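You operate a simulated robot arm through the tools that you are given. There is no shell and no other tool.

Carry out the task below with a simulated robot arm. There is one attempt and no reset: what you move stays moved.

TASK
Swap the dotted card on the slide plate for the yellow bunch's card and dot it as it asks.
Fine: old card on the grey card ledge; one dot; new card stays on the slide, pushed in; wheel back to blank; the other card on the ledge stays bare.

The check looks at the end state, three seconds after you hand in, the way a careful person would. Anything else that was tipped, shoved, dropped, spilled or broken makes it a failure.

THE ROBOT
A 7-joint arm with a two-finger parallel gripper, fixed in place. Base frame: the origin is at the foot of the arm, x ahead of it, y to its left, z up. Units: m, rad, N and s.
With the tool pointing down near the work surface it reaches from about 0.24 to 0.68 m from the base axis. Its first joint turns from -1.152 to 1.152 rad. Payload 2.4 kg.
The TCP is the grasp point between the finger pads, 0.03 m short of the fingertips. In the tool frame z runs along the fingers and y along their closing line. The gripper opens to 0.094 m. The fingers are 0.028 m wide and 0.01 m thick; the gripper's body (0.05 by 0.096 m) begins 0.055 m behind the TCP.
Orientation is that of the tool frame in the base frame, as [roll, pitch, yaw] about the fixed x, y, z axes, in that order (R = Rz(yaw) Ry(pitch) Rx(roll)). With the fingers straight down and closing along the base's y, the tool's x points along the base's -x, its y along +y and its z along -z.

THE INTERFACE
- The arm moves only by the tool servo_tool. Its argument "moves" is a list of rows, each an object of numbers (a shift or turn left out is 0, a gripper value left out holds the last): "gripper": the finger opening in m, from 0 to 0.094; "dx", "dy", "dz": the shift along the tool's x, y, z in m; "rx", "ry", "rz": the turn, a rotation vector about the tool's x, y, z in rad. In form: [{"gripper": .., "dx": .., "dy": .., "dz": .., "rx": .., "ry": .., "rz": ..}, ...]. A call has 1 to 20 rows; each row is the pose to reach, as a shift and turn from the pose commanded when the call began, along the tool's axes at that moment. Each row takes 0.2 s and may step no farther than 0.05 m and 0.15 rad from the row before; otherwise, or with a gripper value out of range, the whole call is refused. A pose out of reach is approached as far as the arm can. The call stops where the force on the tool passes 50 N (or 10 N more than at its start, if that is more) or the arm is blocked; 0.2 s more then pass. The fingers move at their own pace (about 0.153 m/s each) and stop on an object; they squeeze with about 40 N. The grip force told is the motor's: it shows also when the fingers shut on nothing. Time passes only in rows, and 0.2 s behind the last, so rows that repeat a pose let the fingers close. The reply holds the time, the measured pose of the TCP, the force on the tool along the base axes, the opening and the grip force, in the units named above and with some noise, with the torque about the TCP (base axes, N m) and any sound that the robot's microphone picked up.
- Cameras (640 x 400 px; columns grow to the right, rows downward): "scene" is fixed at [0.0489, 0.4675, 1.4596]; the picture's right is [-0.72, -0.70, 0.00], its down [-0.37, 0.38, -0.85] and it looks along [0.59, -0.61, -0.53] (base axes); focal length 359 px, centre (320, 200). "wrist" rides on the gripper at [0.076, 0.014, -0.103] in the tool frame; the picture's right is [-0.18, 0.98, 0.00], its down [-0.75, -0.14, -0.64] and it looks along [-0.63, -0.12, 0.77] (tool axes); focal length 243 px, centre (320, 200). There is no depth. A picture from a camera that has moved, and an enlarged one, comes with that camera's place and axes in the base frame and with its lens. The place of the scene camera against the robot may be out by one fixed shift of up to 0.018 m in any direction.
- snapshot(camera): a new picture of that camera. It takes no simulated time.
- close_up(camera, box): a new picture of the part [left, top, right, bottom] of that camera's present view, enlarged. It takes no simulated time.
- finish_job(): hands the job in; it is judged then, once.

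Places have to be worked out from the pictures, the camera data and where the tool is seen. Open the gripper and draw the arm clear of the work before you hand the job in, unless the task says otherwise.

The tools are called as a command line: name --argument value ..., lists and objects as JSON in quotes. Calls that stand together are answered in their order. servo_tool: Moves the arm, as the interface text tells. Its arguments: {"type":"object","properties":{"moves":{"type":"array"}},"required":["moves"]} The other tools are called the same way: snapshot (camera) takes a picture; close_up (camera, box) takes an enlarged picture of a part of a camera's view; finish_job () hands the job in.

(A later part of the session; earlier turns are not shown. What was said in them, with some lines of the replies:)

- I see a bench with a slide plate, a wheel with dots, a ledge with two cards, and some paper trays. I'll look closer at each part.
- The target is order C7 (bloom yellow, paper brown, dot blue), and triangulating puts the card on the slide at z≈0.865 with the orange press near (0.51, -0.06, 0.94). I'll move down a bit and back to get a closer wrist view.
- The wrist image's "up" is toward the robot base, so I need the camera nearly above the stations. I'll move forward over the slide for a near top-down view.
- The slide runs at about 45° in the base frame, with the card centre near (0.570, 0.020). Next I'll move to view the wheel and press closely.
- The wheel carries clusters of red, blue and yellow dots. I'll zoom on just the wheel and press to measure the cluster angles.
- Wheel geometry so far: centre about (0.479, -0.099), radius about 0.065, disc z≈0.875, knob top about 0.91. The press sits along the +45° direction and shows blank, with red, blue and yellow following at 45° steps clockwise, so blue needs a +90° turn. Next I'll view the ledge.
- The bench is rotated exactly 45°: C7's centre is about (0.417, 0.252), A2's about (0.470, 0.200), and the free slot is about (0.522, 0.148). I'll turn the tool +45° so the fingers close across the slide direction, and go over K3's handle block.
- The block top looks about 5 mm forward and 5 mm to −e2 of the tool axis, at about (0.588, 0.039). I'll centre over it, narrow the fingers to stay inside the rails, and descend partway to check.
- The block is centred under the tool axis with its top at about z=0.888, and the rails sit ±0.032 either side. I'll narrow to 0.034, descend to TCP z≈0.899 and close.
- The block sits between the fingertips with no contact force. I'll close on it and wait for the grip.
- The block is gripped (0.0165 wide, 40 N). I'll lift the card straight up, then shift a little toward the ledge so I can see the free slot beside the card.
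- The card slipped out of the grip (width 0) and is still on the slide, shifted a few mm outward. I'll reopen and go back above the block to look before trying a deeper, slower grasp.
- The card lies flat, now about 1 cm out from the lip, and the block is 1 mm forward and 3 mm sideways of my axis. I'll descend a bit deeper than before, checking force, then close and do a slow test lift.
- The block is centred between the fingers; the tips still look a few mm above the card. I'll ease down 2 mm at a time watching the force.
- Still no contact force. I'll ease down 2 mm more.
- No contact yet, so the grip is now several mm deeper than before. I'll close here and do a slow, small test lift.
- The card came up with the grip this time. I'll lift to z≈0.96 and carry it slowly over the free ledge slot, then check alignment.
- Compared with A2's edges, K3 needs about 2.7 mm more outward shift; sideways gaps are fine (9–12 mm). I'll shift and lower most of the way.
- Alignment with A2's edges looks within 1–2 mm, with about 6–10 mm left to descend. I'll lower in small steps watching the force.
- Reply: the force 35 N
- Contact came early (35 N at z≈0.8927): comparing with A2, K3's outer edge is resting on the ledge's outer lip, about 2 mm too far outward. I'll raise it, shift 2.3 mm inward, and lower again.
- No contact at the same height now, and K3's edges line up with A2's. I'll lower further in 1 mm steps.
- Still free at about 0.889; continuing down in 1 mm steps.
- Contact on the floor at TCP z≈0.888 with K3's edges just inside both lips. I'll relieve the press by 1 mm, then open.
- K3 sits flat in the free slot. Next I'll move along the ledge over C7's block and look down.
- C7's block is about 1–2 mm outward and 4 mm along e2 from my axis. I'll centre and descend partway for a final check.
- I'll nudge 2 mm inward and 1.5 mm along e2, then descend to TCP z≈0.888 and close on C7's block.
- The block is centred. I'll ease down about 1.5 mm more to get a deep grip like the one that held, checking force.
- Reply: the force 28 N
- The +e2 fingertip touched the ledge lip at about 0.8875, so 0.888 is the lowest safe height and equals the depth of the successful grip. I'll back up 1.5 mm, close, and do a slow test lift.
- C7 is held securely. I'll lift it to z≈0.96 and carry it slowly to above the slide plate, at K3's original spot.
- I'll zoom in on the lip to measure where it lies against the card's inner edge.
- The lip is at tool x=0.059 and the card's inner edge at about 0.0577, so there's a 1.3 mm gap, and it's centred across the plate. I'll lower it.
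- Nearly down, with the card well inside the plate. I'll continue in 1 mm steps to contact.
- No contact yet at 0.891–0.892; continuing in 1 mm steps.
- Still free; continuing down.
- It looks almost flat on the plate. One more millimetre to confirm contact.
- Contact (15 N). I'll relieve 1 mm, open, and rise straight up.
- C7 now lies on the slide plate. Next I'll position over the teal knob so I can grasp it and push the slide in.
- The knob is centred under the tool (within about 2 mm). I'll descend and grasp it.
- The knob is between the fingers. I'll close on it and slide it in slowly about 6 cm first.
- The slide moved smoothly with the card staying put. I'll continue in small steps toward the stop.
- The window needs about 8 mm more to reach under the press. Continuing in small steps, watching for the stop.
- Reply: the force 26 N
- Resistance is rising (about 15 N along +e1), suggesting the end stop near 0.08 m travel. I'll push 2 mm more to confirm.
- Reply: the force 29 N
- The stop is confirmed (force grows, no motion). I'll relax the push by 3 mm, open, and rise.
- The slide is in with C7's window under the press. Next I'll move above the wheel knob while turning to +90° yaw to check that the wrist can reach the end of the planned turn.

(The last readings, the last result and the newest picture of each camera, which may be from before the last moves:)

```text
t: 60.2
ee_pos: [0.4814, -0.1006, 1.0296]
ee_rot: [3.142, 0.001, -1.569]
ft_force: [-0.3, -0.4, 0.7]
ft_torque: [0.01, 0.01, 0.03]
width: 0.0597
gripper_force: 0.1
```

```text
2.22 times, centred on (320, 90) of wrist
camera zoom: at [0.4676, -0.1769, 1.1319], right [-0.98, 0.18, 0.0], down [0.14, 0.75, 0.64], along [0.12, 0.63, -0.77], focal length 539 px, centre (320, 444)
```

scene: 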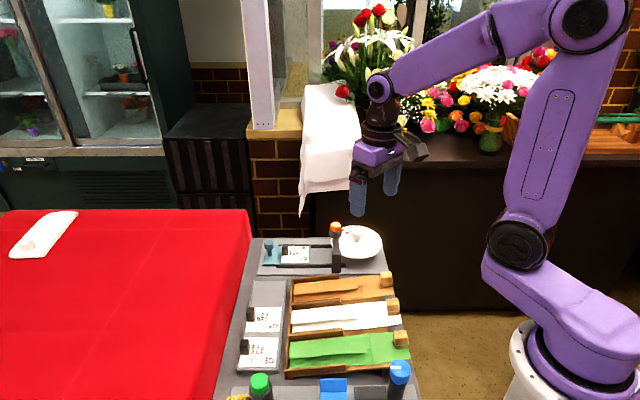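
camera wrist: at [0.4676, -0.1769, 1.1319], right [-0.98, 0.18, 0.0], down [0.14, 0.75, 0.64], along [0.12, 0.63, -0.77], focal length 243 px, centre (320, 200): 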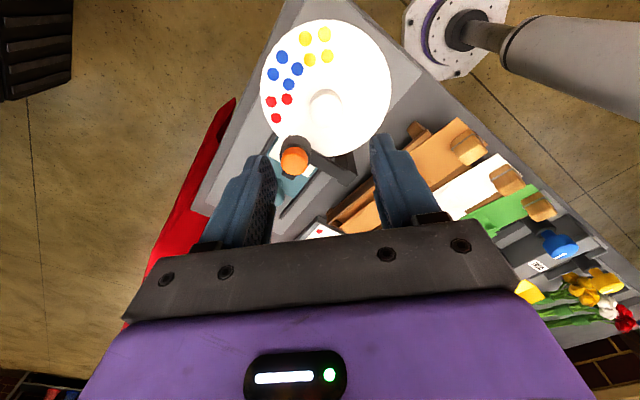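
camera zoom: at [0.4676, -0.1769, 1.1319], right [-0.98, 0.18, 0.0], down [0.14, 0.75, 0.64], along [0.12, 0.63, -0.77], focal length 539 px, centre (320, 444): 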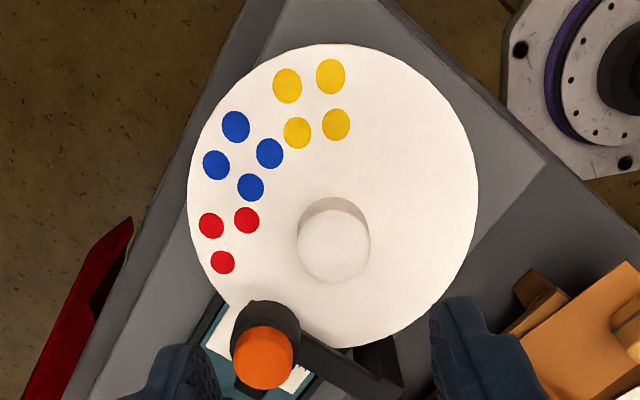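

The +90° yaw is reachable. Combining views gives the wheel centre at (0.474, -0.098), disc z≈0.887, knob top ≈0.918, press at (0.511, -0.060), and blue 90° clockwise of the press. I'll turn back to yaw 0 above the knob centre and verify.

servo_tool --moves '[{"gripper": 0.044, "dx": -0.0014, "dy": 0.005, "rz": 0.14}, {"gripper": 0.044, "dx": -0.0014, "dy": 0.005, "rz": 0.28}, {"gripper": 0.044, "dx": -0.0014, "dy": 0.005, "rz": 0.42}, {"gripper": 0.044, "dx": -0.0014, "dy": 0.005, "rz": 0.56}, {"gripper": 0.044, "dx": -0.0014, "dy": 0.005, "rz": 0.7}, {"gripper": 0.044, "dx": -0.0014, "dy": 0.005, "rz": 0.84}, {"gripper": 0.044, "dx": -0.0014, "dy": 0.005, "rz": 0.98}, {"gripper": 0.044, "dx": -0.0014, "dy": 0.005, "rz": 1.12}, {"gripper": 0.044, "dx": -0.0014, "dy": 0.005, "rz": 1.26}, {"gripper": 0.044, "dx": -0.0014, "dy": 0.005, "rz": 1.4}, {"gripper": 0.044, "dx": -0.0014, "dy": 0.005, "rz": 1.5, "dz": 0.02}, {"gripper": 0.044, "dx": -0.0014, "dy": 0.005, "rz": 1.5708, "dz": 0.04}, {"gripper": 0.044, "dx": -0.0014, "dy": 0.005, "rz": 1.5708, "dz": 0.04}]'

snapshot --camera "wrist"

close_up --camera "wrist" --box '[220, 40, 420, 190]'

close_up --camera "scene" --box '[300, 190, 410, 280]'

```text
t: 63.0
ee_pos: [0.4764, -0.0975, 0.9896]
ee_rot: [3.141, -0.001, 3.141]
ft_force: [0.3, 0.0, -0.7]
ft_torque: [0.0, -0.03, 0.01]
width: 0.0439
gripper_force: 0.0
```

```text
taken
camera wrist: at [0.4006, -0.0835, 1.0913], right [0.19, 0.98, 0.0], down [0.75, -0.14, 0.64], along [0.63, -0.12, -0.77], focal length 243 px, centre (320, 200)
```

wrist: 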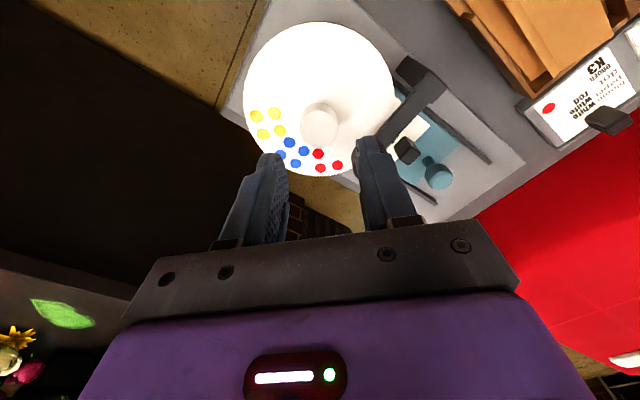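

```text
2.67 times, centred on (320, 115) of wrist
camera zoom: at [0.4006, -0.0835, 1.0913], right [0.19, 0.98, 0.0], down [0.75, -0.14, 0.64], along [0.63, -0.12, -0.77], focal length 647 px, centre (320, 427)
```

zoom: 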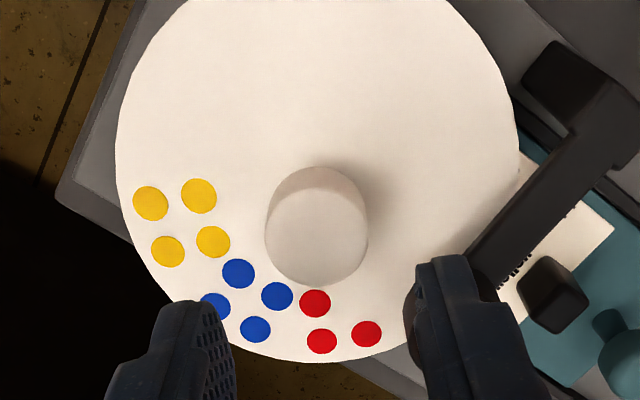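

```text
4.44 times, centred on (355, 235) of scene
camera zoom: at [0.0489, 0.4675, 1.4596], right [-0.72, -0.7, 0.0], down [-0.37, 0.38, -0.85], along [0.59, -0.61, -0.53], focal length 1598 px, centre (164, 44)
```

zoom: 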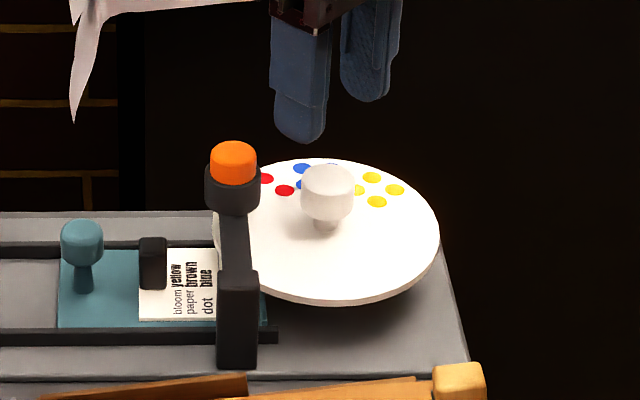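

The knob is centred within 1–2 mm under the tool at nominal yaw. I'll descend to TCP z≈0.924 (tips above the disc).

servo_tool --moves '[{"gripper": 0.044, "dz": 0.025}, {"gripper": 0.044, "dz": 0.045}, {"gripper": 0.044, "dz": 0.06}, {"gripper": 0.044, "dz": 0.066}, {"gripper": 0.044, "dz": 0.066}]'

close_up --camera "scene" --box '[300, 190, 410, 280]'

close_up --camera "wrist" --box '[220, 40, 420, 230]'

```text
t: 64.2
ee_pos: [0.4739, -0.0985, 0.9247]
ee_rot: [3.14, 0.0, 3.141]
ft_force: [0.1, 0.1, -0.7]
ft_torque: [0.02, 0.02, 0.0]
width: 0.0441
gripper_force: 0.0
```

```text
4.44 times, centred on (355, 235) of scene
camera zoom: at [0.0489, 0.4675, 1.4596], right [-0.72, -0.7, 0.0], down [-0.37, 0.38, -0.85], along [0.59, -0.61, -0.53], focal length 1598 px, centre (164, 44)
```

zoom: 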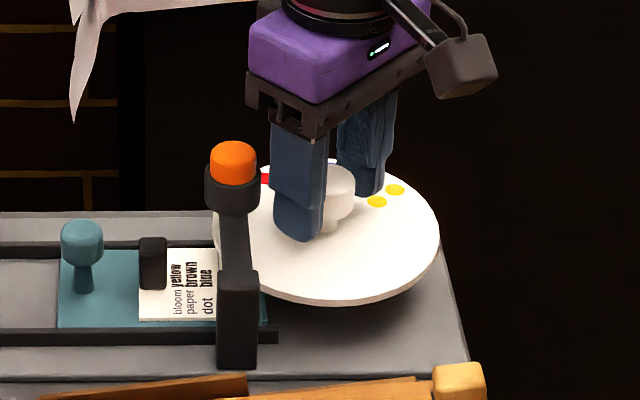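

```text
2.11 times, centred on (320, 135) of wrist
camera zoom: at [0.3991, -0.0848, 1.0259], right [0.18, 0.98, 0.0], down [0.75, -0.14, 0.64], along [0.63, -0.12, -0.77], focal length 511 px, centre (320, 337)
```

zoom: 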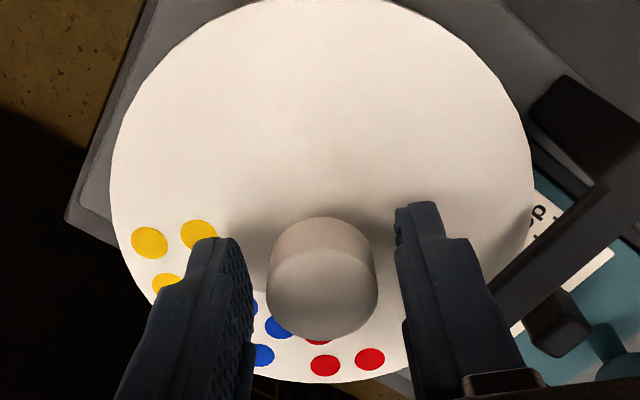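

The knob is between the fingers with no contact. I'll close and turn the wheel +90° about base z in small steps.

servo_tool --moves '[{"gripper": 0.0}, {"gripper": 0.0}, {"gripper": 0.0}, {"gripper": 0.0, "rz": -0.1}, {"gripper": 0.0, "rz": -0.2}, {"gripper": 0.0, "rz": -0.3}, {"gripper": 0.0, "rz": -0.4}, {"gripper": 0.0, "rz": -0.4}]'

close_up --camera "scene" --box '[300, 190, 410, 280]'

close_up --camera "wrist" --box '[200, 0, 440, 230]'

```text
t: 66.0
ee_pos: [0.4745, -0.0986, 0.9252]
ee_rot: [3.14, -0.001, -2.74]
ft_force: [-6.5, -7.8, -10.8]
ft_torque: [0.11, -0.55, 0.01]
width: 0.0291
gripper_force: 44.4
```

```text
4.44 times, centred on (355, 235) of scene
camera zoom: at [0.0489, 0.4672, 1.4597], right [-0.72, -0.7, 0.0], down [-0.37, 0.38, -0.85], along [0.59, -0.61, -0.53], focal length 1598 px, centre (164, 44)
```

zoom: 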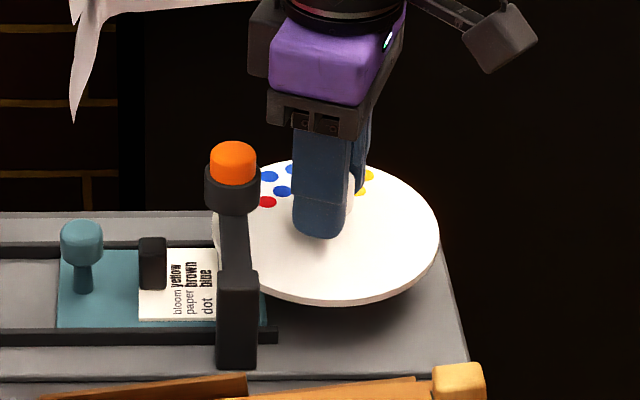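

```text
1.74 times, centred on (320, 115) of wrist
camera zoom: at [0.4, -0.1159, 1.0261], right [-0.21, 0.98, 0.0], down [0.75, 0.16, 0.64], along [0.63, 0.14, -0.77], focal length 422 px, centre (320, 348)
```

zoom: 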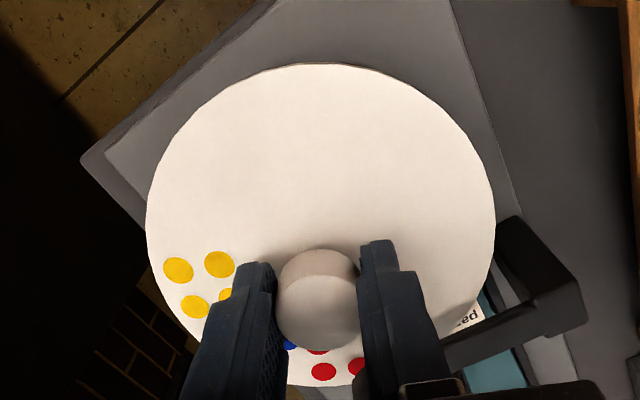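

The wheel turns with the grip. Continuing the remaining 1.17 rad.

servo_tool --moves '[{"gripper": 0.0, "rz": -0.1}, {"gripper": 0.0, "rz": -0.2}, {"gripper": 0.0, "rz": -0.3}, {"gripper": 0.0, "rz": -0.4}, {"gripper": 0.0, "rz": -0.5}, {"gripper": 0.0, "rz": -0.6}, {"gripper": 0.0, "rz": -0.7}, {"gripper": 0.0, "rz": -0.8}, {"gripper": 0.0, "rz": -0.9}, {"gripper": 0.0, "rz": -1.0}, {"gripper": 0.0, "rz": -1.1}, {"gripper": 0.0, "rz": -1.1708}, {"gripper": 0.0, "rz": -1.1708}, {"gripper": 0.0, "rz": -1.1708}]'

close_up --camera "scene" --box '[300, 190, 410, 280]'

close_up --camera "wrist" --box '[200, 0, 440, 230]'

```text
t: 69.0
ee_pos: [0.4751, -0.0992, 0.9235]
ee_rot: [-3.137, 0.0, -1.57]
ft_force: [8.0, -25.0, 0.2]
ft_torque: [-0.29, -0.28, 0.05]
width: 0.0294
gripper_force: 45.1
```

```text
4.44 times, centred on (355, 235) of scene
camera zoom: at [0.0491, 0.4668, 1.4598], right [-0.72, -0.7, 0.0], down [-0.37, 0.38, -0.85], along [0.59, -0.61, -0.53], focal length 1598 px, centre (164, 44)
```

zoom: 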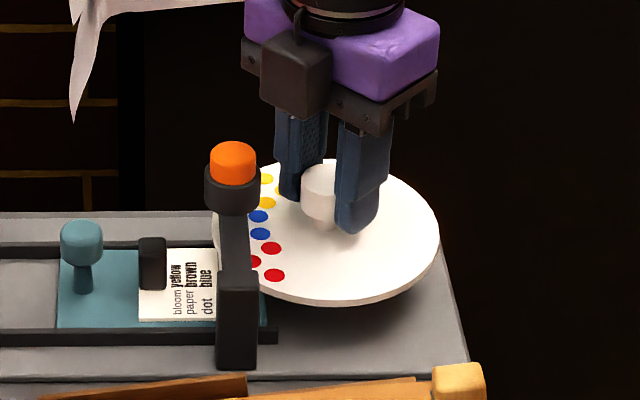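

```text
1.74 times, centred on (320, 115) of wrist
camera zoom: at [0.4619, -0.1761, 1.0259], right [-0.98, 0.18, 0.0], down [0.14, 0.75, 0.64], along [0.12, 0.63, -0.77], focal length 422 px, centre (320, 348)
```

zoom: 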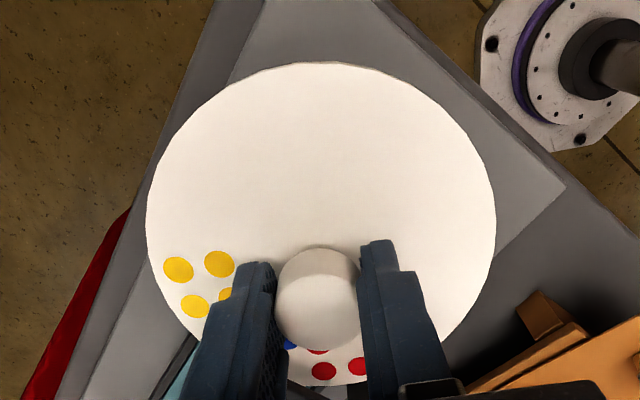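

Blue appears to be under the press. I'll release the knob, rise, and check the alignment from above.

servo_tool --moves '[{"gripper": 0.044}, {"gripper": 0.044}, {"gripper": 0.044, "dz": -0.02}, {"gripper": 0.044, "dz": -0.05}, {"gripper": 0.044, "dz": -0.08}, {"gripper": 0.044, "dz": -0.106}, {"gripper": 0.044, "dz": -0.106}]'

snapshot --camera "wrist"

close_up --camera "wrist" --box '[200, 0, 440, 180]'

close_up --camera "scene" --box '[300, 210, 400, 280]'

```text
t: 70.6
ee_pos: [0.4766, -0.097, 1.0297]
ee_rot: [-3.141, -0.001, -1.571]
ft_force: [0.3, -0.3, 0.4]
ft_torque: [0.02, 0.03, 0.02]
width: 0.0438
gripper_force: 0.0
```

```text
taken
camera wrist: at [0.4622, -0.174, 1.1309], right [-0.98, 0.18, 0.0], down [0.14, 0.75, 0.64], along [0.12, 0.63, -0.77], focal length 243 px, centre (320, 200)
```

wrist: 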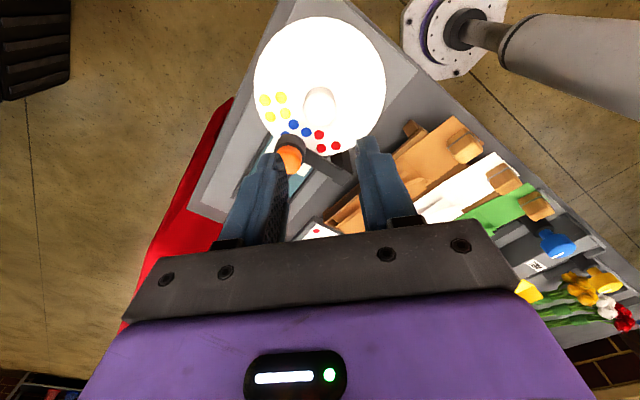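

```text
2.22 times, centred on (320, 90) of wrist
camera zoom: at [0.4622, -0.174, 1.1309], right [-0.98, 0.18, 0.0], down [0.14, 0.75, 0.64], along [0.12, 0.63, -0.77], focal length 539 px, centre (320, 444)
```

zoom: 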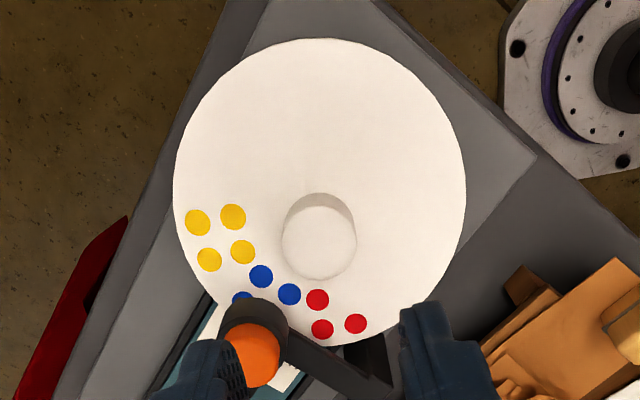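

```text
5.71 times, centred on (350, 245) of scene
camera zoom: at [0.0489, 0.4675, 1.4596], right [-0.72, -0.7, 0.0], down [-0.37, 0.38, -0.85], along [0.59, -0.61, -0.53], focal length 2054 px, centre (149, -57)
```

zoom: 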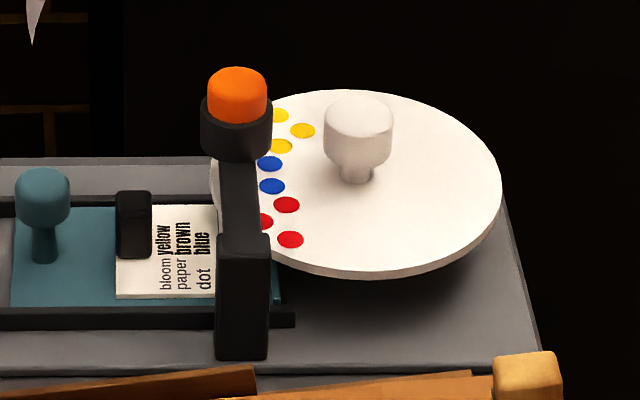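

The blue cluster is centred at about 44° on the press direction. I'll move over the press with closed fingers and check alignment before the single press.

servo_tool --moves '[{"gripper": 0.0, "dx": -0.01, "dy": -0.01, "rz": 0.13}, {"gripper": 0.0, "dx": -0.02, "dy": -0.02, "rz": 0.26}, {"gripper": 0.0, "dx": -0.03, "dy": -0.03, "rz": 0.39}, {"gripper": 0.0, "dx": -0.0376, "dy": -0.0374, "rz": 0.52}, {"gripper": 0.0, "dx": -0.0376, "dy": -0.0374, "rz": 0.655}, {"gripper": 0.0, "dx": -0.0376, "dy": -0.0374, "rz": 0.7854}, {"gripper": 0.0, "dx": -0.0376, "dy": -0.0374, "rz": 0.7854}]'

snapshot --camera "wrist"

close_up --camera "wrist" --box '[220, 40, 420, 190]'

close_up --camera "scene" --box '[290, 180, 400, 270]'

```text
t: 72.2
ee_pos: [0.5133, -0.0601, 1.0295]
ee_rot: [-3.141, 0.0, -2.357]
ft_force: [-0.1, 1.0, 1.2]
ft_torque: [-0.01, 0.04, 0.0]
width: 0.0
gripper_force: 32.2
```

```text
taken
camera wrist: at [0.4493, -0.1043, 1.1315], right [-0.56, 0.83, 0.0], down [0.63, 0.43, 0.64], along [0.53, 0.36, -0.77], focal length 243 px, centre (320, 200)
```

wrist: 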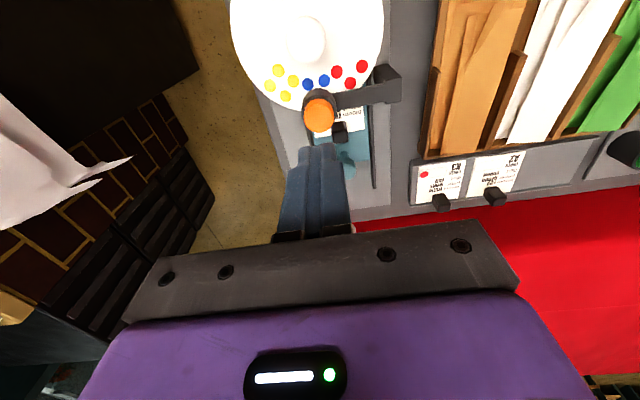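

```text
2.67 times, centred on (320, 115) of wrist
camera zoom: at [0.4493, -0.1043, 1.1315], right [-0.56, 0.83, 0.0], down [0.63, 0.43, 0.64], along [0.53, 0.36, -0.77], focal length 647 px, centre (320, 427)
```

zoom: 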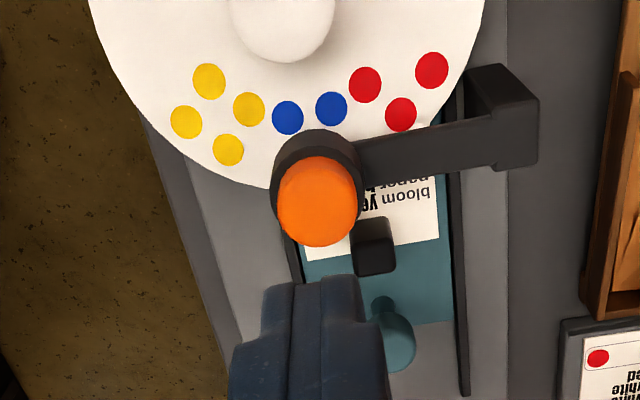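

```text
4.44 times, centred on (345, 225) of scene
camera zoom: at [0.0489, 0.4675, 1.4596], right [-0.72, -0.7, 0.0], down [-0.37, 0.38, -0.85], along [0.59, -0.61, -0.53], focal length 1598 px, centre (209, 89)
```

zoom: 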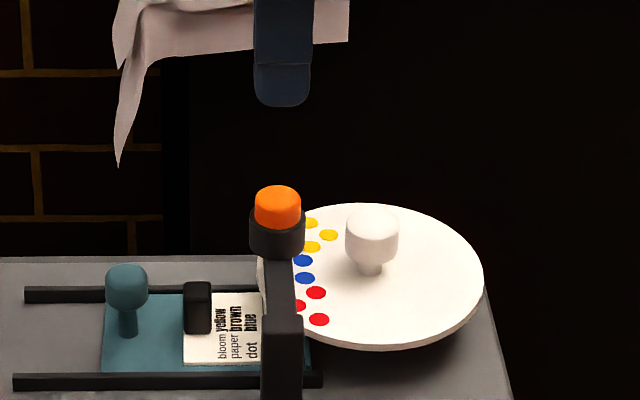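

The press is centred under the fingertips. I'll descend to just above the button.

servo_tool --moves '[{"gripper": 0.0, "dz": 0.02}, {"gripper": 0.0, "dz": 0.04}, {"gripper": 0.0, "dz": 0.05}, {"gripper": 0.0, "dz": 0.05}]'

close_up --camera "scene" --box '[290, 180, 400, 270]'

close_up --camera "wrist" --box '[220, 60, 420, 210]'

```text
t: 73.2
ee_pos: [0.5138, -0.0604, 0.9782]
ee_rot: [-3.142, 0.001, -2.357]
ft_force: [-0.6, -0.5, 0.4]
ft_torque: [0.03, 0.03, 0.0]
width: 0.0
gripper_force: 32.6
```

```text
4.44 times, centred on (345, 225) of scene
camera zoom: at [0.0489, 0.4675, 1.4596], right [-0.72, -0.7, 0.0], down [-0.37, 0.38, -0.85], along [0.59, -0.61, -0.53], focal length 1598 px, centre (209, 89)
```

zoom: 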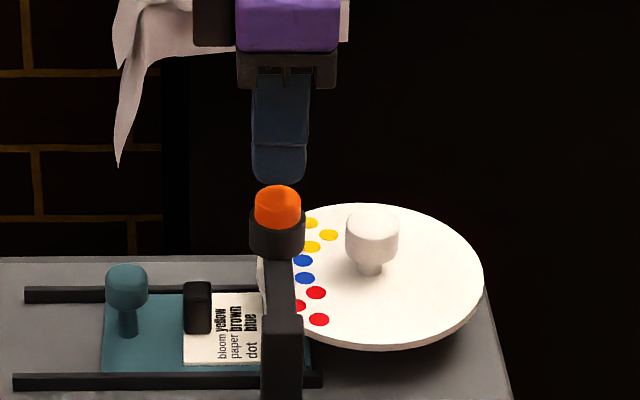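

```text
2.67 times, centred on (320, 135) of wrist
camera zoom: at [0.4503, -0.1048, 1.0812], right [-0.56, 0.83, 0.0], down [0.63, 0.43, 0.64], along [0.53, 0.36, -0.77], focal length 647 px, centre (320, 373)
```

zoom: 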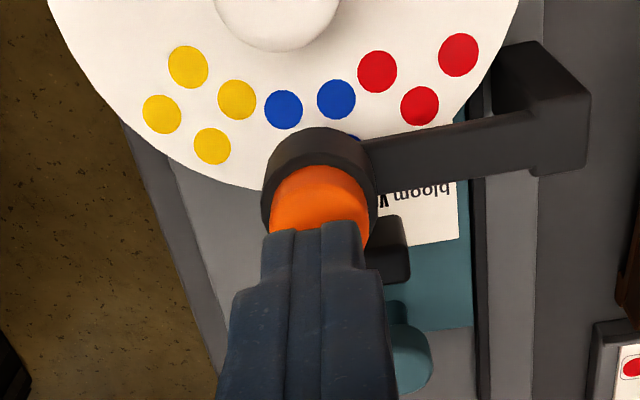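

Tips are about 1 cm above the button. I'll press down in one continuous slow stroke; the call stops itself if the force passes 50 N.

servo_tool --moves '[{"gripper": 0.0, "dz": 0.003}, {"gripper": 0.0, "dz": 0.006}, {"gripper": 0.0, "dz": 0.008}, {"gripper": 0.0, "dz": 0.01}, {"gripper": 0.0, "dz": 0.012}, {"gripper": 0.0, "dz": 0.014}, {"gripper": 0.0, "dz": 0.016}, {"gripper": 0.0, "dz": 0.018}]'

close_up --camera "scene" --box '[290, 180, 400, 270]'

```text
t: 75.0
ee_pos: [0.5125, -0.0614, 0.9627]
ee_rot: [-3.141, -0.001, -2.357]
ft_force: [-2.0, 0.8, 3.1]
ft_torque: [-0.03, 0.08, 0.0]
width: 0.0
gripper_force: 32.8
```

```text
4.44 times, centred on (345, 225) of scene
camera zoom: at [0.0488, 0.4675, 1.4596], right [-0.72, -0.7, 0.0], down [-0.37, 0.38, -0.85], along [0.59, -0.61, -0.53], focal length 1598 px, centre (209, 89)
```

zoom: 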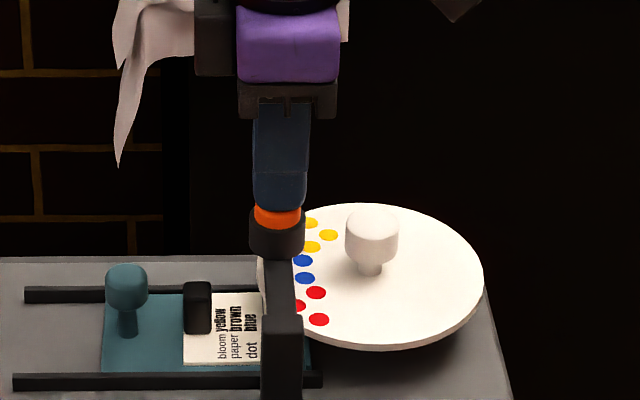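

The tip is on the button with light force (3 N). I'll continue the stroke.

servo_tool --moves '[{"gripper": 0.0, "dz": 0.002}, {"gripper": 0.0, "dz": 0.004}, {"gripper": 0.0, "dz": 0.006}, {"gripper": 0.0, "dz": 0.007}]'

close_up --camera "scene" --box '[290, 180, 400, 270]'

```text
t: 76.0
ee_pos: [0.5134, -0.0612, 0.954]
ee_rot: [-3.141, 0.0, -2.356]
ft_force: [-0.4, -1.8, 5.8]
ft_torque: [-0.06, 0.02, 0.05]
width: 0.0001
gripper_force: 32.8
heard: click
```

```text
4.44 times, centred on (345, 225) of scene
camera zoom: at [0.0488, 0.4674, 1.4596], right [-0.72, -0.7, 0.0], down [-0.37, 0.38, -0.85], along [0.59, -0.61, -0.53], focal length 1598 px, centre (209, 89)
```

zoom: 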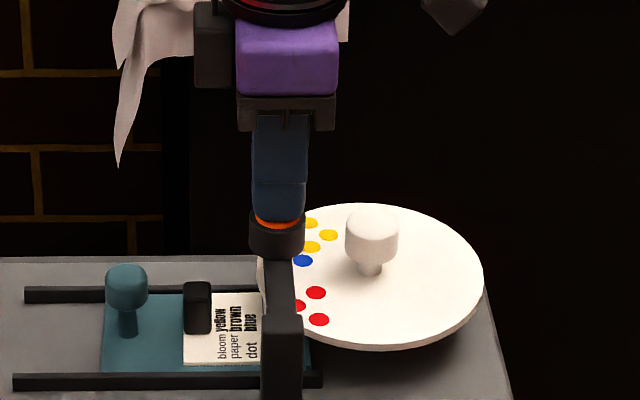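

A click sounded and one blue dot left the wheel, so the dot was applied. I'll lift straight off without pressing again.

servo_tool --moves '[{"gripper": 0.0, "dz": -0.01}, {"gripper": 0.0, "dz": -0.03}, {"gripper": 0.0, "dz": -0.06}, {"gripper": 0.0, "dz": -0.075}, {"gripper": 0.0, "dz": -0.075}]'

close_up --camera "wrist" --box '[220, 40, 420, 190]'

close_up --camera "scene" --box '[290, 200, 400, 280]'

```text
t: 77.2
ee_pos: [0.5128, -0.0604, 1.029]
ee_rot: [3.14, 0.0, -2.356]
ft_force: [0.1, 0.2, -0.3]
ft_torque: [0.01, 0.03, -0.04]
width: 0.0
gripper_force: 33.2
```

```text
2.67 times, centred on (320, 115) of wrist
camera zoom: at [0.4499, -0.1049, 1.1312], right [-0.56, 0.83, 0.0], down [0.63, 0.43, 0.64], along [0.53, 0.36, -0.77], focal length 647 px, centre (320, 427)
```

zoom: 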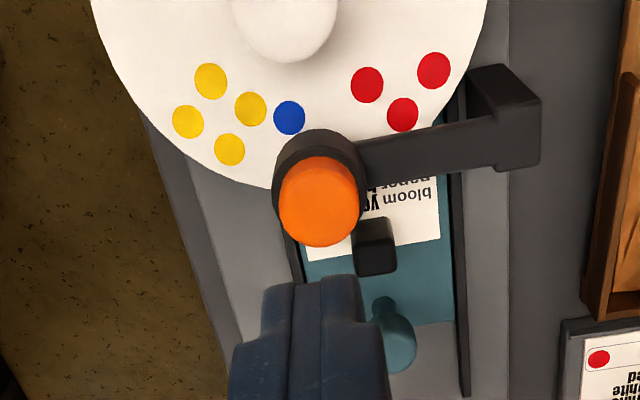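

```text
5.00 times, centred on (345, 240) of scene
camera zoom: at [0.0489, 0.4675, 1.4596], right [-0.72, -0.7, 0.0], down [-0.37, 0.38, -0.85], along [0.59, -0.61, -0.53], focal length 1797 px, centre (195, 0)
```

zoom: 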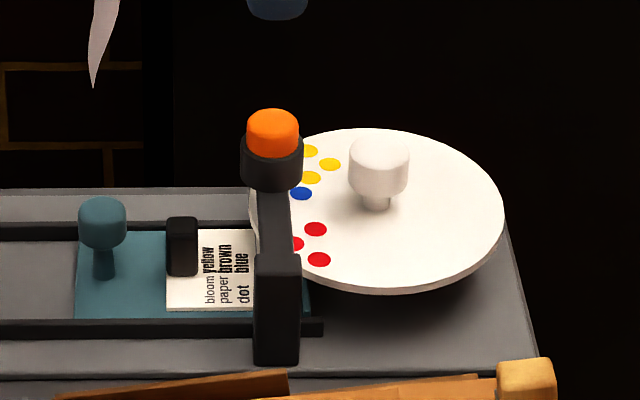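

The button sprang back and three blue dots remain. Next I'll go back above the wheel knob at +90° yaw to turn it back to blank.

servo_tool --moves '[{"gripper": 0.044, "dx": 0.01, "rz": -0.13}, {"gripper": 0.044, "dx": 0.02, "rz": -0.26}, {"gripper": 0.044, "dx": 0.035, "dy": -0.001, "rz": -0.39}, {"gripper": 0.044, "dx": 0.053, "dy": -0.0015, "rz": -0.52}, {"gripper": 0.044, "dx": 0.053, "dy": -0.0015, "rz": -0.655}, {"gripper": 0.044, "dx": 0.053, "dy": -0.0015, "rz": -0.7854}, {"gripper": 0.044, "dx": 0.053, "dy": -0.0015, "rz": -0.7854, "dz": 0.04}, {"gripper": 0.044, "dx": 0.053, "dy": -0.0015, "rz": -0.7854, "dz": 0.04}]'

close_up --camera "wrist" --box '[220, 40, 420, 190]'

close_up --camera "scene" --box '[300, 190, 410, 280]'

```text
t: 79.0
ee_pos: [0.4755, -0.0984, 0.9906]
ee_rot: [3.141, -0.001, -1.567]
ft_force: [0.6, -0.2, -0.4]
ft_torque: [0.03, 0.0, -0.01]
width: 0.0441
gripper_force: 0.1
```

```text
2.67 times, centred on (320, 115) of wrist
camera zoom: at [0.4622, -0.1754, 1.0921], right [-0.98, 0.18, 0.0], down [0.14, 0.75, 0.64], along [0.12, 0.63, -0.77], focal length 647 px, centre (320, 427)
```

zoom: 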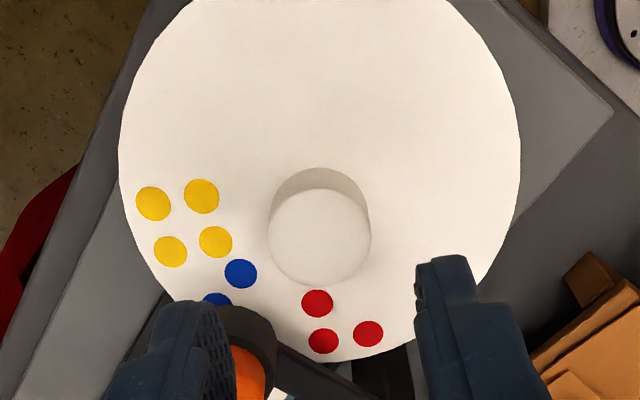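

```text
4.44 times, centred on (355, 235) of scene
camera zoom: at [0.0489, 0.4675, 1.4596], right [-0.72, -0.7, 0.0], down [-0.37, 0.38, -0.85], along [0.59, -0.61, -0.53], focal length 1598 px, centre (164, 44)
```

zoom: 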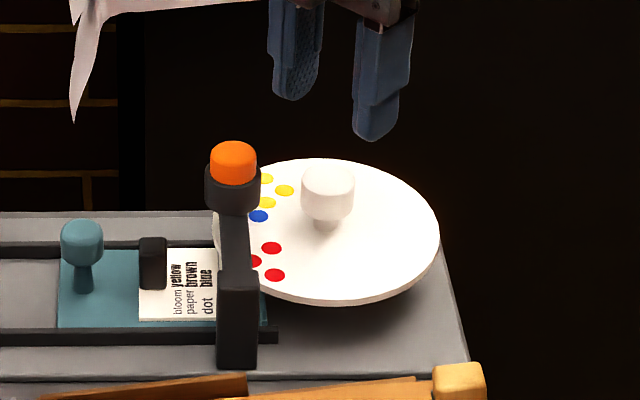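

Aligned on the knob. I'll descend, grip, and turn the wheel back 90° to blank.

servo_tool --moves '[{"gripper": 0.044, "dz": 0.025}, {"gripper": 0.044, "dz": 0.045}, {"gripper": 0.044, "dz": 0.06}, {"gripper": 0.044, "dz": 0.066}, {"gripper": 0.044, "dz": 0.066}, {"gripper": 0.0, "dz": 0.066}, {"gripper": 0.0, "dz": 0.066}, {"gripper": 0.0, "dz": 0.066}]'

servo_tool --moves '[{"gripper": 0.0, "rz": 0.1}, {"gripper": 0.0, "rz": 0.2}, {"gripper": 0.0, "rz": 0.3}, {"gripper": 0.0, "rz": 0.4}, {"gripper": 0.0, "rz": 0.5}, {"gripper": 0.0, "rz": 0.6}, {"gripper": 0.0, "rz": 0.7}, {"gripper": 0.0, "rz": 0.8}, {"gripper": 0.0, "rz": 0.9}, {"gripper": 0.0, "rz": 1.0}, {"gripper": 0.0, "rz": 1.1}, {"gripper": 0.0, "rz": 1.2}, {"gripper": 0.0, "rz": 1.3}, {"gripper": 0.0, "rz": 1.4}, {"gripper": 0.0, "rz": 1.5}, {"gripper": 0.0, "rz": 1.5708}, {"gripper": 0.0, "rz": 1.5708}, {"gripper": 0.0, "rz": 1.5708}]'

close_up --camera "scene" --box '[300, 190, 410, 280]'

```text
t: 80.8
ee_pos: [0.4751, -0.0987, 0.9236]
ee_rot: [-3.141, 0.001, -1.569]
ft_force: [-1.4, 0.7, -2.8]
ft_torque: [-0.19, -0.01, -0.01]
width: 0.0292
gripper_force: 44.8
```

```text
t: 84.6
ee_pos: [0.476, -0.0975, 0.9236]
ee_rot: [-3.141, -0.004, 3.141]
ft_force: [-16.1, 4.5, -5.6]
ft_torque: [0.07, -0.28, -0.01]
width: 0.0293
gripper_force: 44.7
```

```text
4.44 times, centred on (355, 235) of scene
camera zoom: at [0.0486, 0.4676, 1.4596], right [-0.72, -0.7, 0.0], down [-0.37, 0.38, -0.85], along [0.59, -0.61, -0.53], focal length 1598 px, centre (164, 44)
```

zoom: 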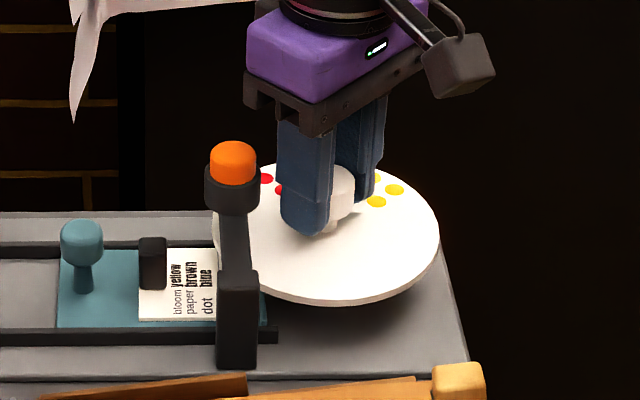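

The wheel turned back. I'll release, rise, and compare its position to the start.

servo_tool --moves '[{"gripper": 0.044}, {"gripper": 0.044}, {"gripper": 0.044, "dz": -0.02}, {"gripper": 0.044, "dz": -0.05}, {"gripper": 0.044, "dz": -0.09}, {"gripper": 0.044, "dz": -0.13}, {"gripper": 0.044, "dz": -0.13}]'

close_up --camera "wrist" --box '[200, 0, 440, 180]'

close_up --camera "scene" --box '[310, 210, 400, 280]'

snapshot --camera "scene"

```text
t: 86.2
ee_pos: [0.4768, -0.0988, 1.0549]
ee_rot: [3.141, 0.0, 3.141]
ft_force: [0.3, -0.1, 0.4]
ft_torque: [0.0, 0.01, -0.02]
width: 0.0438
gripper_force: 0.1
```

```text
2.22 times, centred on (320, 90) of wrist
camera zoom: at [0.4014, -0.0847, 1.1572], right [0.18, 0.98, 0.0], down [0.75, -0.14, 0.64], along [0.63, -0.12, -0.77], focal length 539 px, centre (320, 444)
```

zoom: 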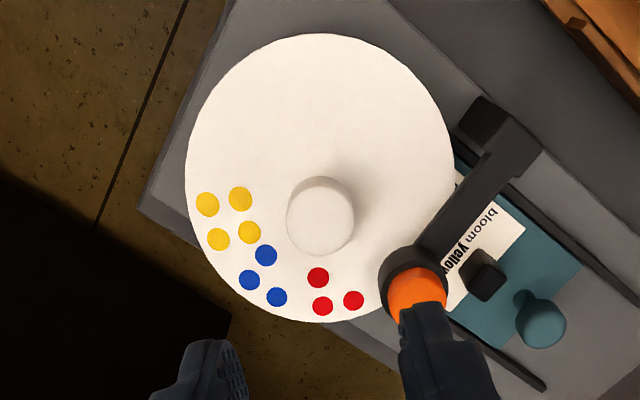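

```text
5.71 times, centred on (355, 245) of scene
camera zoom: at [0.0489, 0.4675, 1.4596], right [-0.72, -0.7, 0.0], down [-0.37, 0.38, -0.85], along [0.59, -0.61, -0.53], focal length 2054 px, centre (120, -57)
```

zoom: 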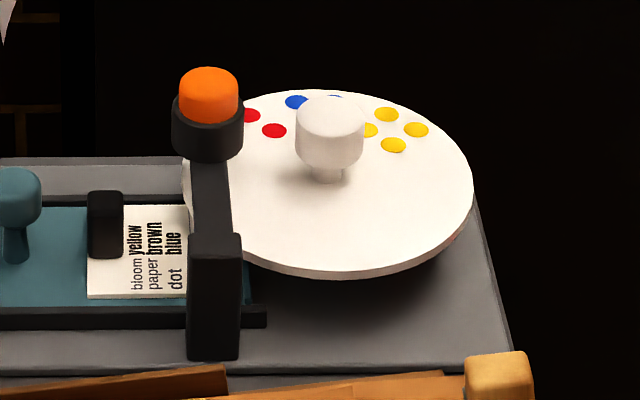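

```text
taken
```

scene: 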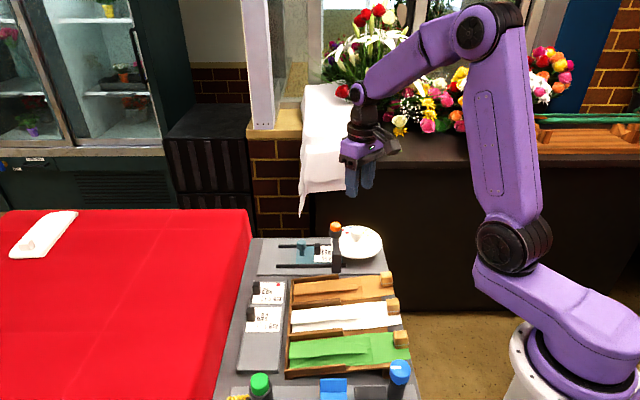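

The wheel is back exactly at its starting blank position. To verify the dot on the card under the press rim, I'll view from the +y side with yaw −90° and open fingers, staying high.

servo_tool --moves '[{"gripper": 0.06, "dx": -0.005, "dy": 0.02, "rz": 0.13}, {"gripper": 0.08, "dx": -0.01, "dy": 0.04, "rz": 0.26}, {"gripper": 0.094, "dx": -0.016, "dy": 0.06, "rz": 0.39}, {"gripper": 0.094, "dx": -0.022, "dy": 0.08, "rz": 0.52}, {"gripper": 0.094, "dx": -0.03, "dy": 0.1, "rz": 0.65}, {"gripper": 0.094, "dx": -0.04, "dy": 0.12, "rz": 0.78}, {"gripper": 0.094, "dx": -0.0529, "dy": 0.1295, "rz": 0.91}, {"gripper": 0.094, "dx": -0.0529, "dy": 0.1295, "rz": 1.04}, {"gripper": 0.094, "dx": -0.0529, "dy": 0.1295, "rz": 1.17}, {"gripper": 0.094, "dx": -0.0529, "dy": 0.1295, "rz": 1.3}, {"gripper": 0.094, "dx": -0.0529, "dy": 0.1295, "rz": 1.43}, {"gripper": 0.094, "dx": -0.0529, "dy": 0.1295, "rz": 1.5708}, {"gripper": 0.094, "dx": -0.0529, "dy": 0.1295, "rz": 1.5708, "dz": 0.03}, {"gripper": 0.094, "dx": -0.0529, "dy": 0.1295, "rz": 1.5708, "dz": 0.05}, {"gripper": 0.094, "dx": -0.0529, "dy": 0.1295, "rz": 1.5708, "dz": 0.05}]'

snapshot --camera "wrist"

close_up --camera "wrist" --box '[240, 100, 400, 220]'

```text
t: 89.4
ee_pos: [0.5294, 0.0288, 1.0037]
ee_rot: [-3.141, 0.0, 1.572]
ft_force: [-0.1, -1.0, -0.8]
ft_torque: [0.03, 0.02, -0.02]
width: 0.0942
gripper_force: 0.0
```

```text
taken
camera wrist: at [0.5453, 0.1059, 1.1055], right [0.98, -0.18, 0.0], down [-0.14, -0.75, 0.64], along [-0.12, -0.63, -0.77], focal length 243 px, centre (320, 200)
```

wrist: 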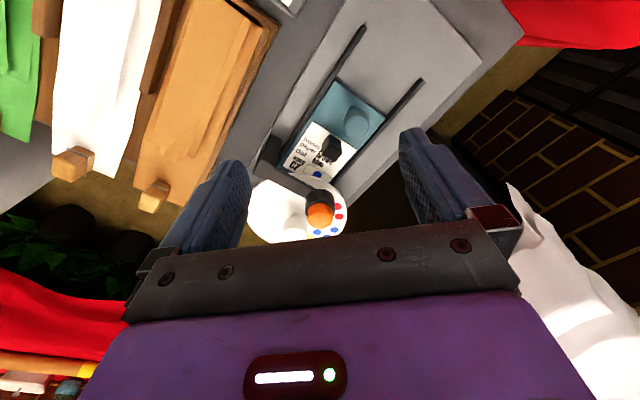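

```text
3.33 times, centred on (320, 160) of wrist
camera zoom: at [0.5453, 0.1059, 1.1055], right [0.98, -0.18, 0.0], down [-0.14, -0.75, 0.64], along [-0.12, -0.63, -0.77], focal length 809 px, centre (320, 333)
```

zoom: 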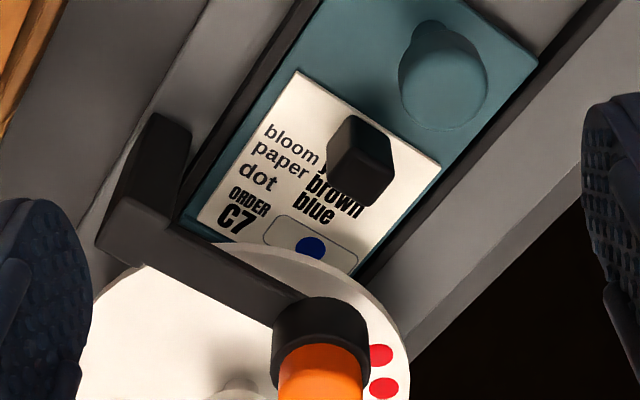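

One blue dot is visible inside C7's window. I'll rise well clear of the bench with the gripper open.

servo_tool --moves '[{"gripper": 0.094, "dz": -0.04}, {"gripper": 0.094, "dz": -0.08}, {"gripper": 0.094, "dz": -0.12}, {"gripper": 0.094, "dz": -0.16}, {"gripper": 0.094, "dz": -0.2}, {"gripper": 0.094, "dz": -0.22}, {"gripper": 0.094, "dz": -0.22}]'

snapshot --camera "scene"

close_up --camera "scene" --box '[220, 210, 420, 335]'

close_up --camera "scene" --box '[220, 275, 420, 400]'

```text
t: 91.0
ee_pos: [0.5293, 0.0302, 1.2242]
ee_rot: [-3.141, 0.0, 1.571]
ft_force: [-0.3, -1.0, -0.5]
ft_torque: [0.03, -0.02, 0.0]
width: 0.094
gripper_force: 0.0
```

```text
taken
```

scene: 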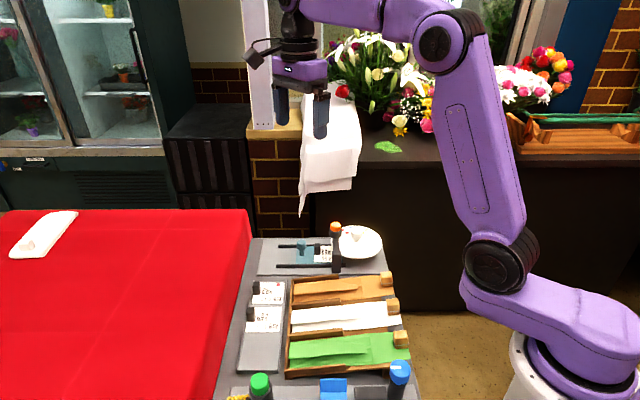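

```text
3.20 times, centred on (320, 272) of scene
camera zoom: at [0.0489, 0.4675, 1.4596], right [-0.72, -0.7, 0.0], down [-0.37, 0.38, -0.85], along [0.59, -0.61, -0.53], focal length 1150 px, centre (320, -32)
```

zoom: 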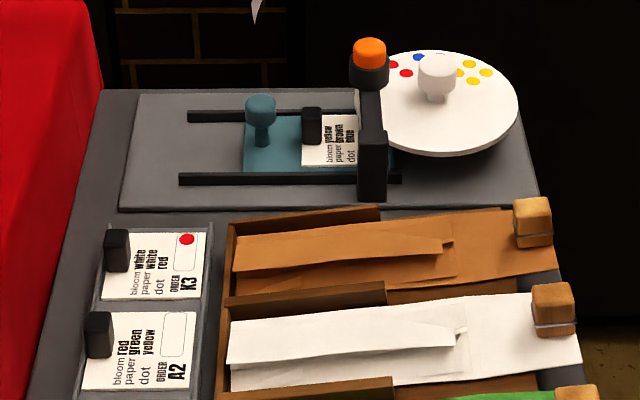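

```text
3.20 times, centred on (320, 338) of scene
camera zoom: at [0.0489, 0.4675, 1.4596], right [-0.72, -0.7, 0.0], down [-0.37, 0.38, -0.85], along [0.59, -0.61, -0.53], focal length 1150 px, centre (320, -240)
```

zoom: 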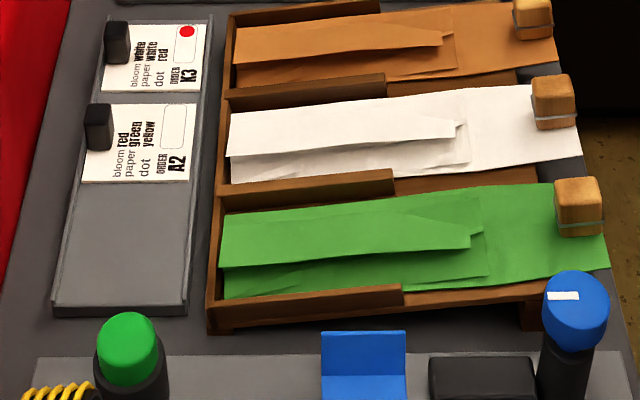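

Final state: K3 lies on the ledge beside the bare A2, and C7 is on the slide pushed in with one blue dot. The wheel is back at blank, nothing else was disturbed, and the arm is clear with the gripper open, so I'll hand in.

finish_job

```text
The job is handed in.
```

The swap is done and handed in. The yellow bunch's card (C7) is on the slide plate, pushed in to the stop, with one blue dot in its window.

- **Old card:** K3 lies flat in the free slot of the grey ledge. It slipped out of the gripper on the first lift and dropped back onto the slide plate. The second, deeper grip held.
- **Dot:** I pressed once and heard the click. A wrist-camera view afterwards showed a single blue dot inside the window.
- **Wheel:** It is back at blank, matching its starting picture apart from the one blue dot used.
- **Other card:** A2 is still bare and in its place.

In the last pictures nothing else on the bench looked moved. The gripper is open and the arm is raised clear of the work.
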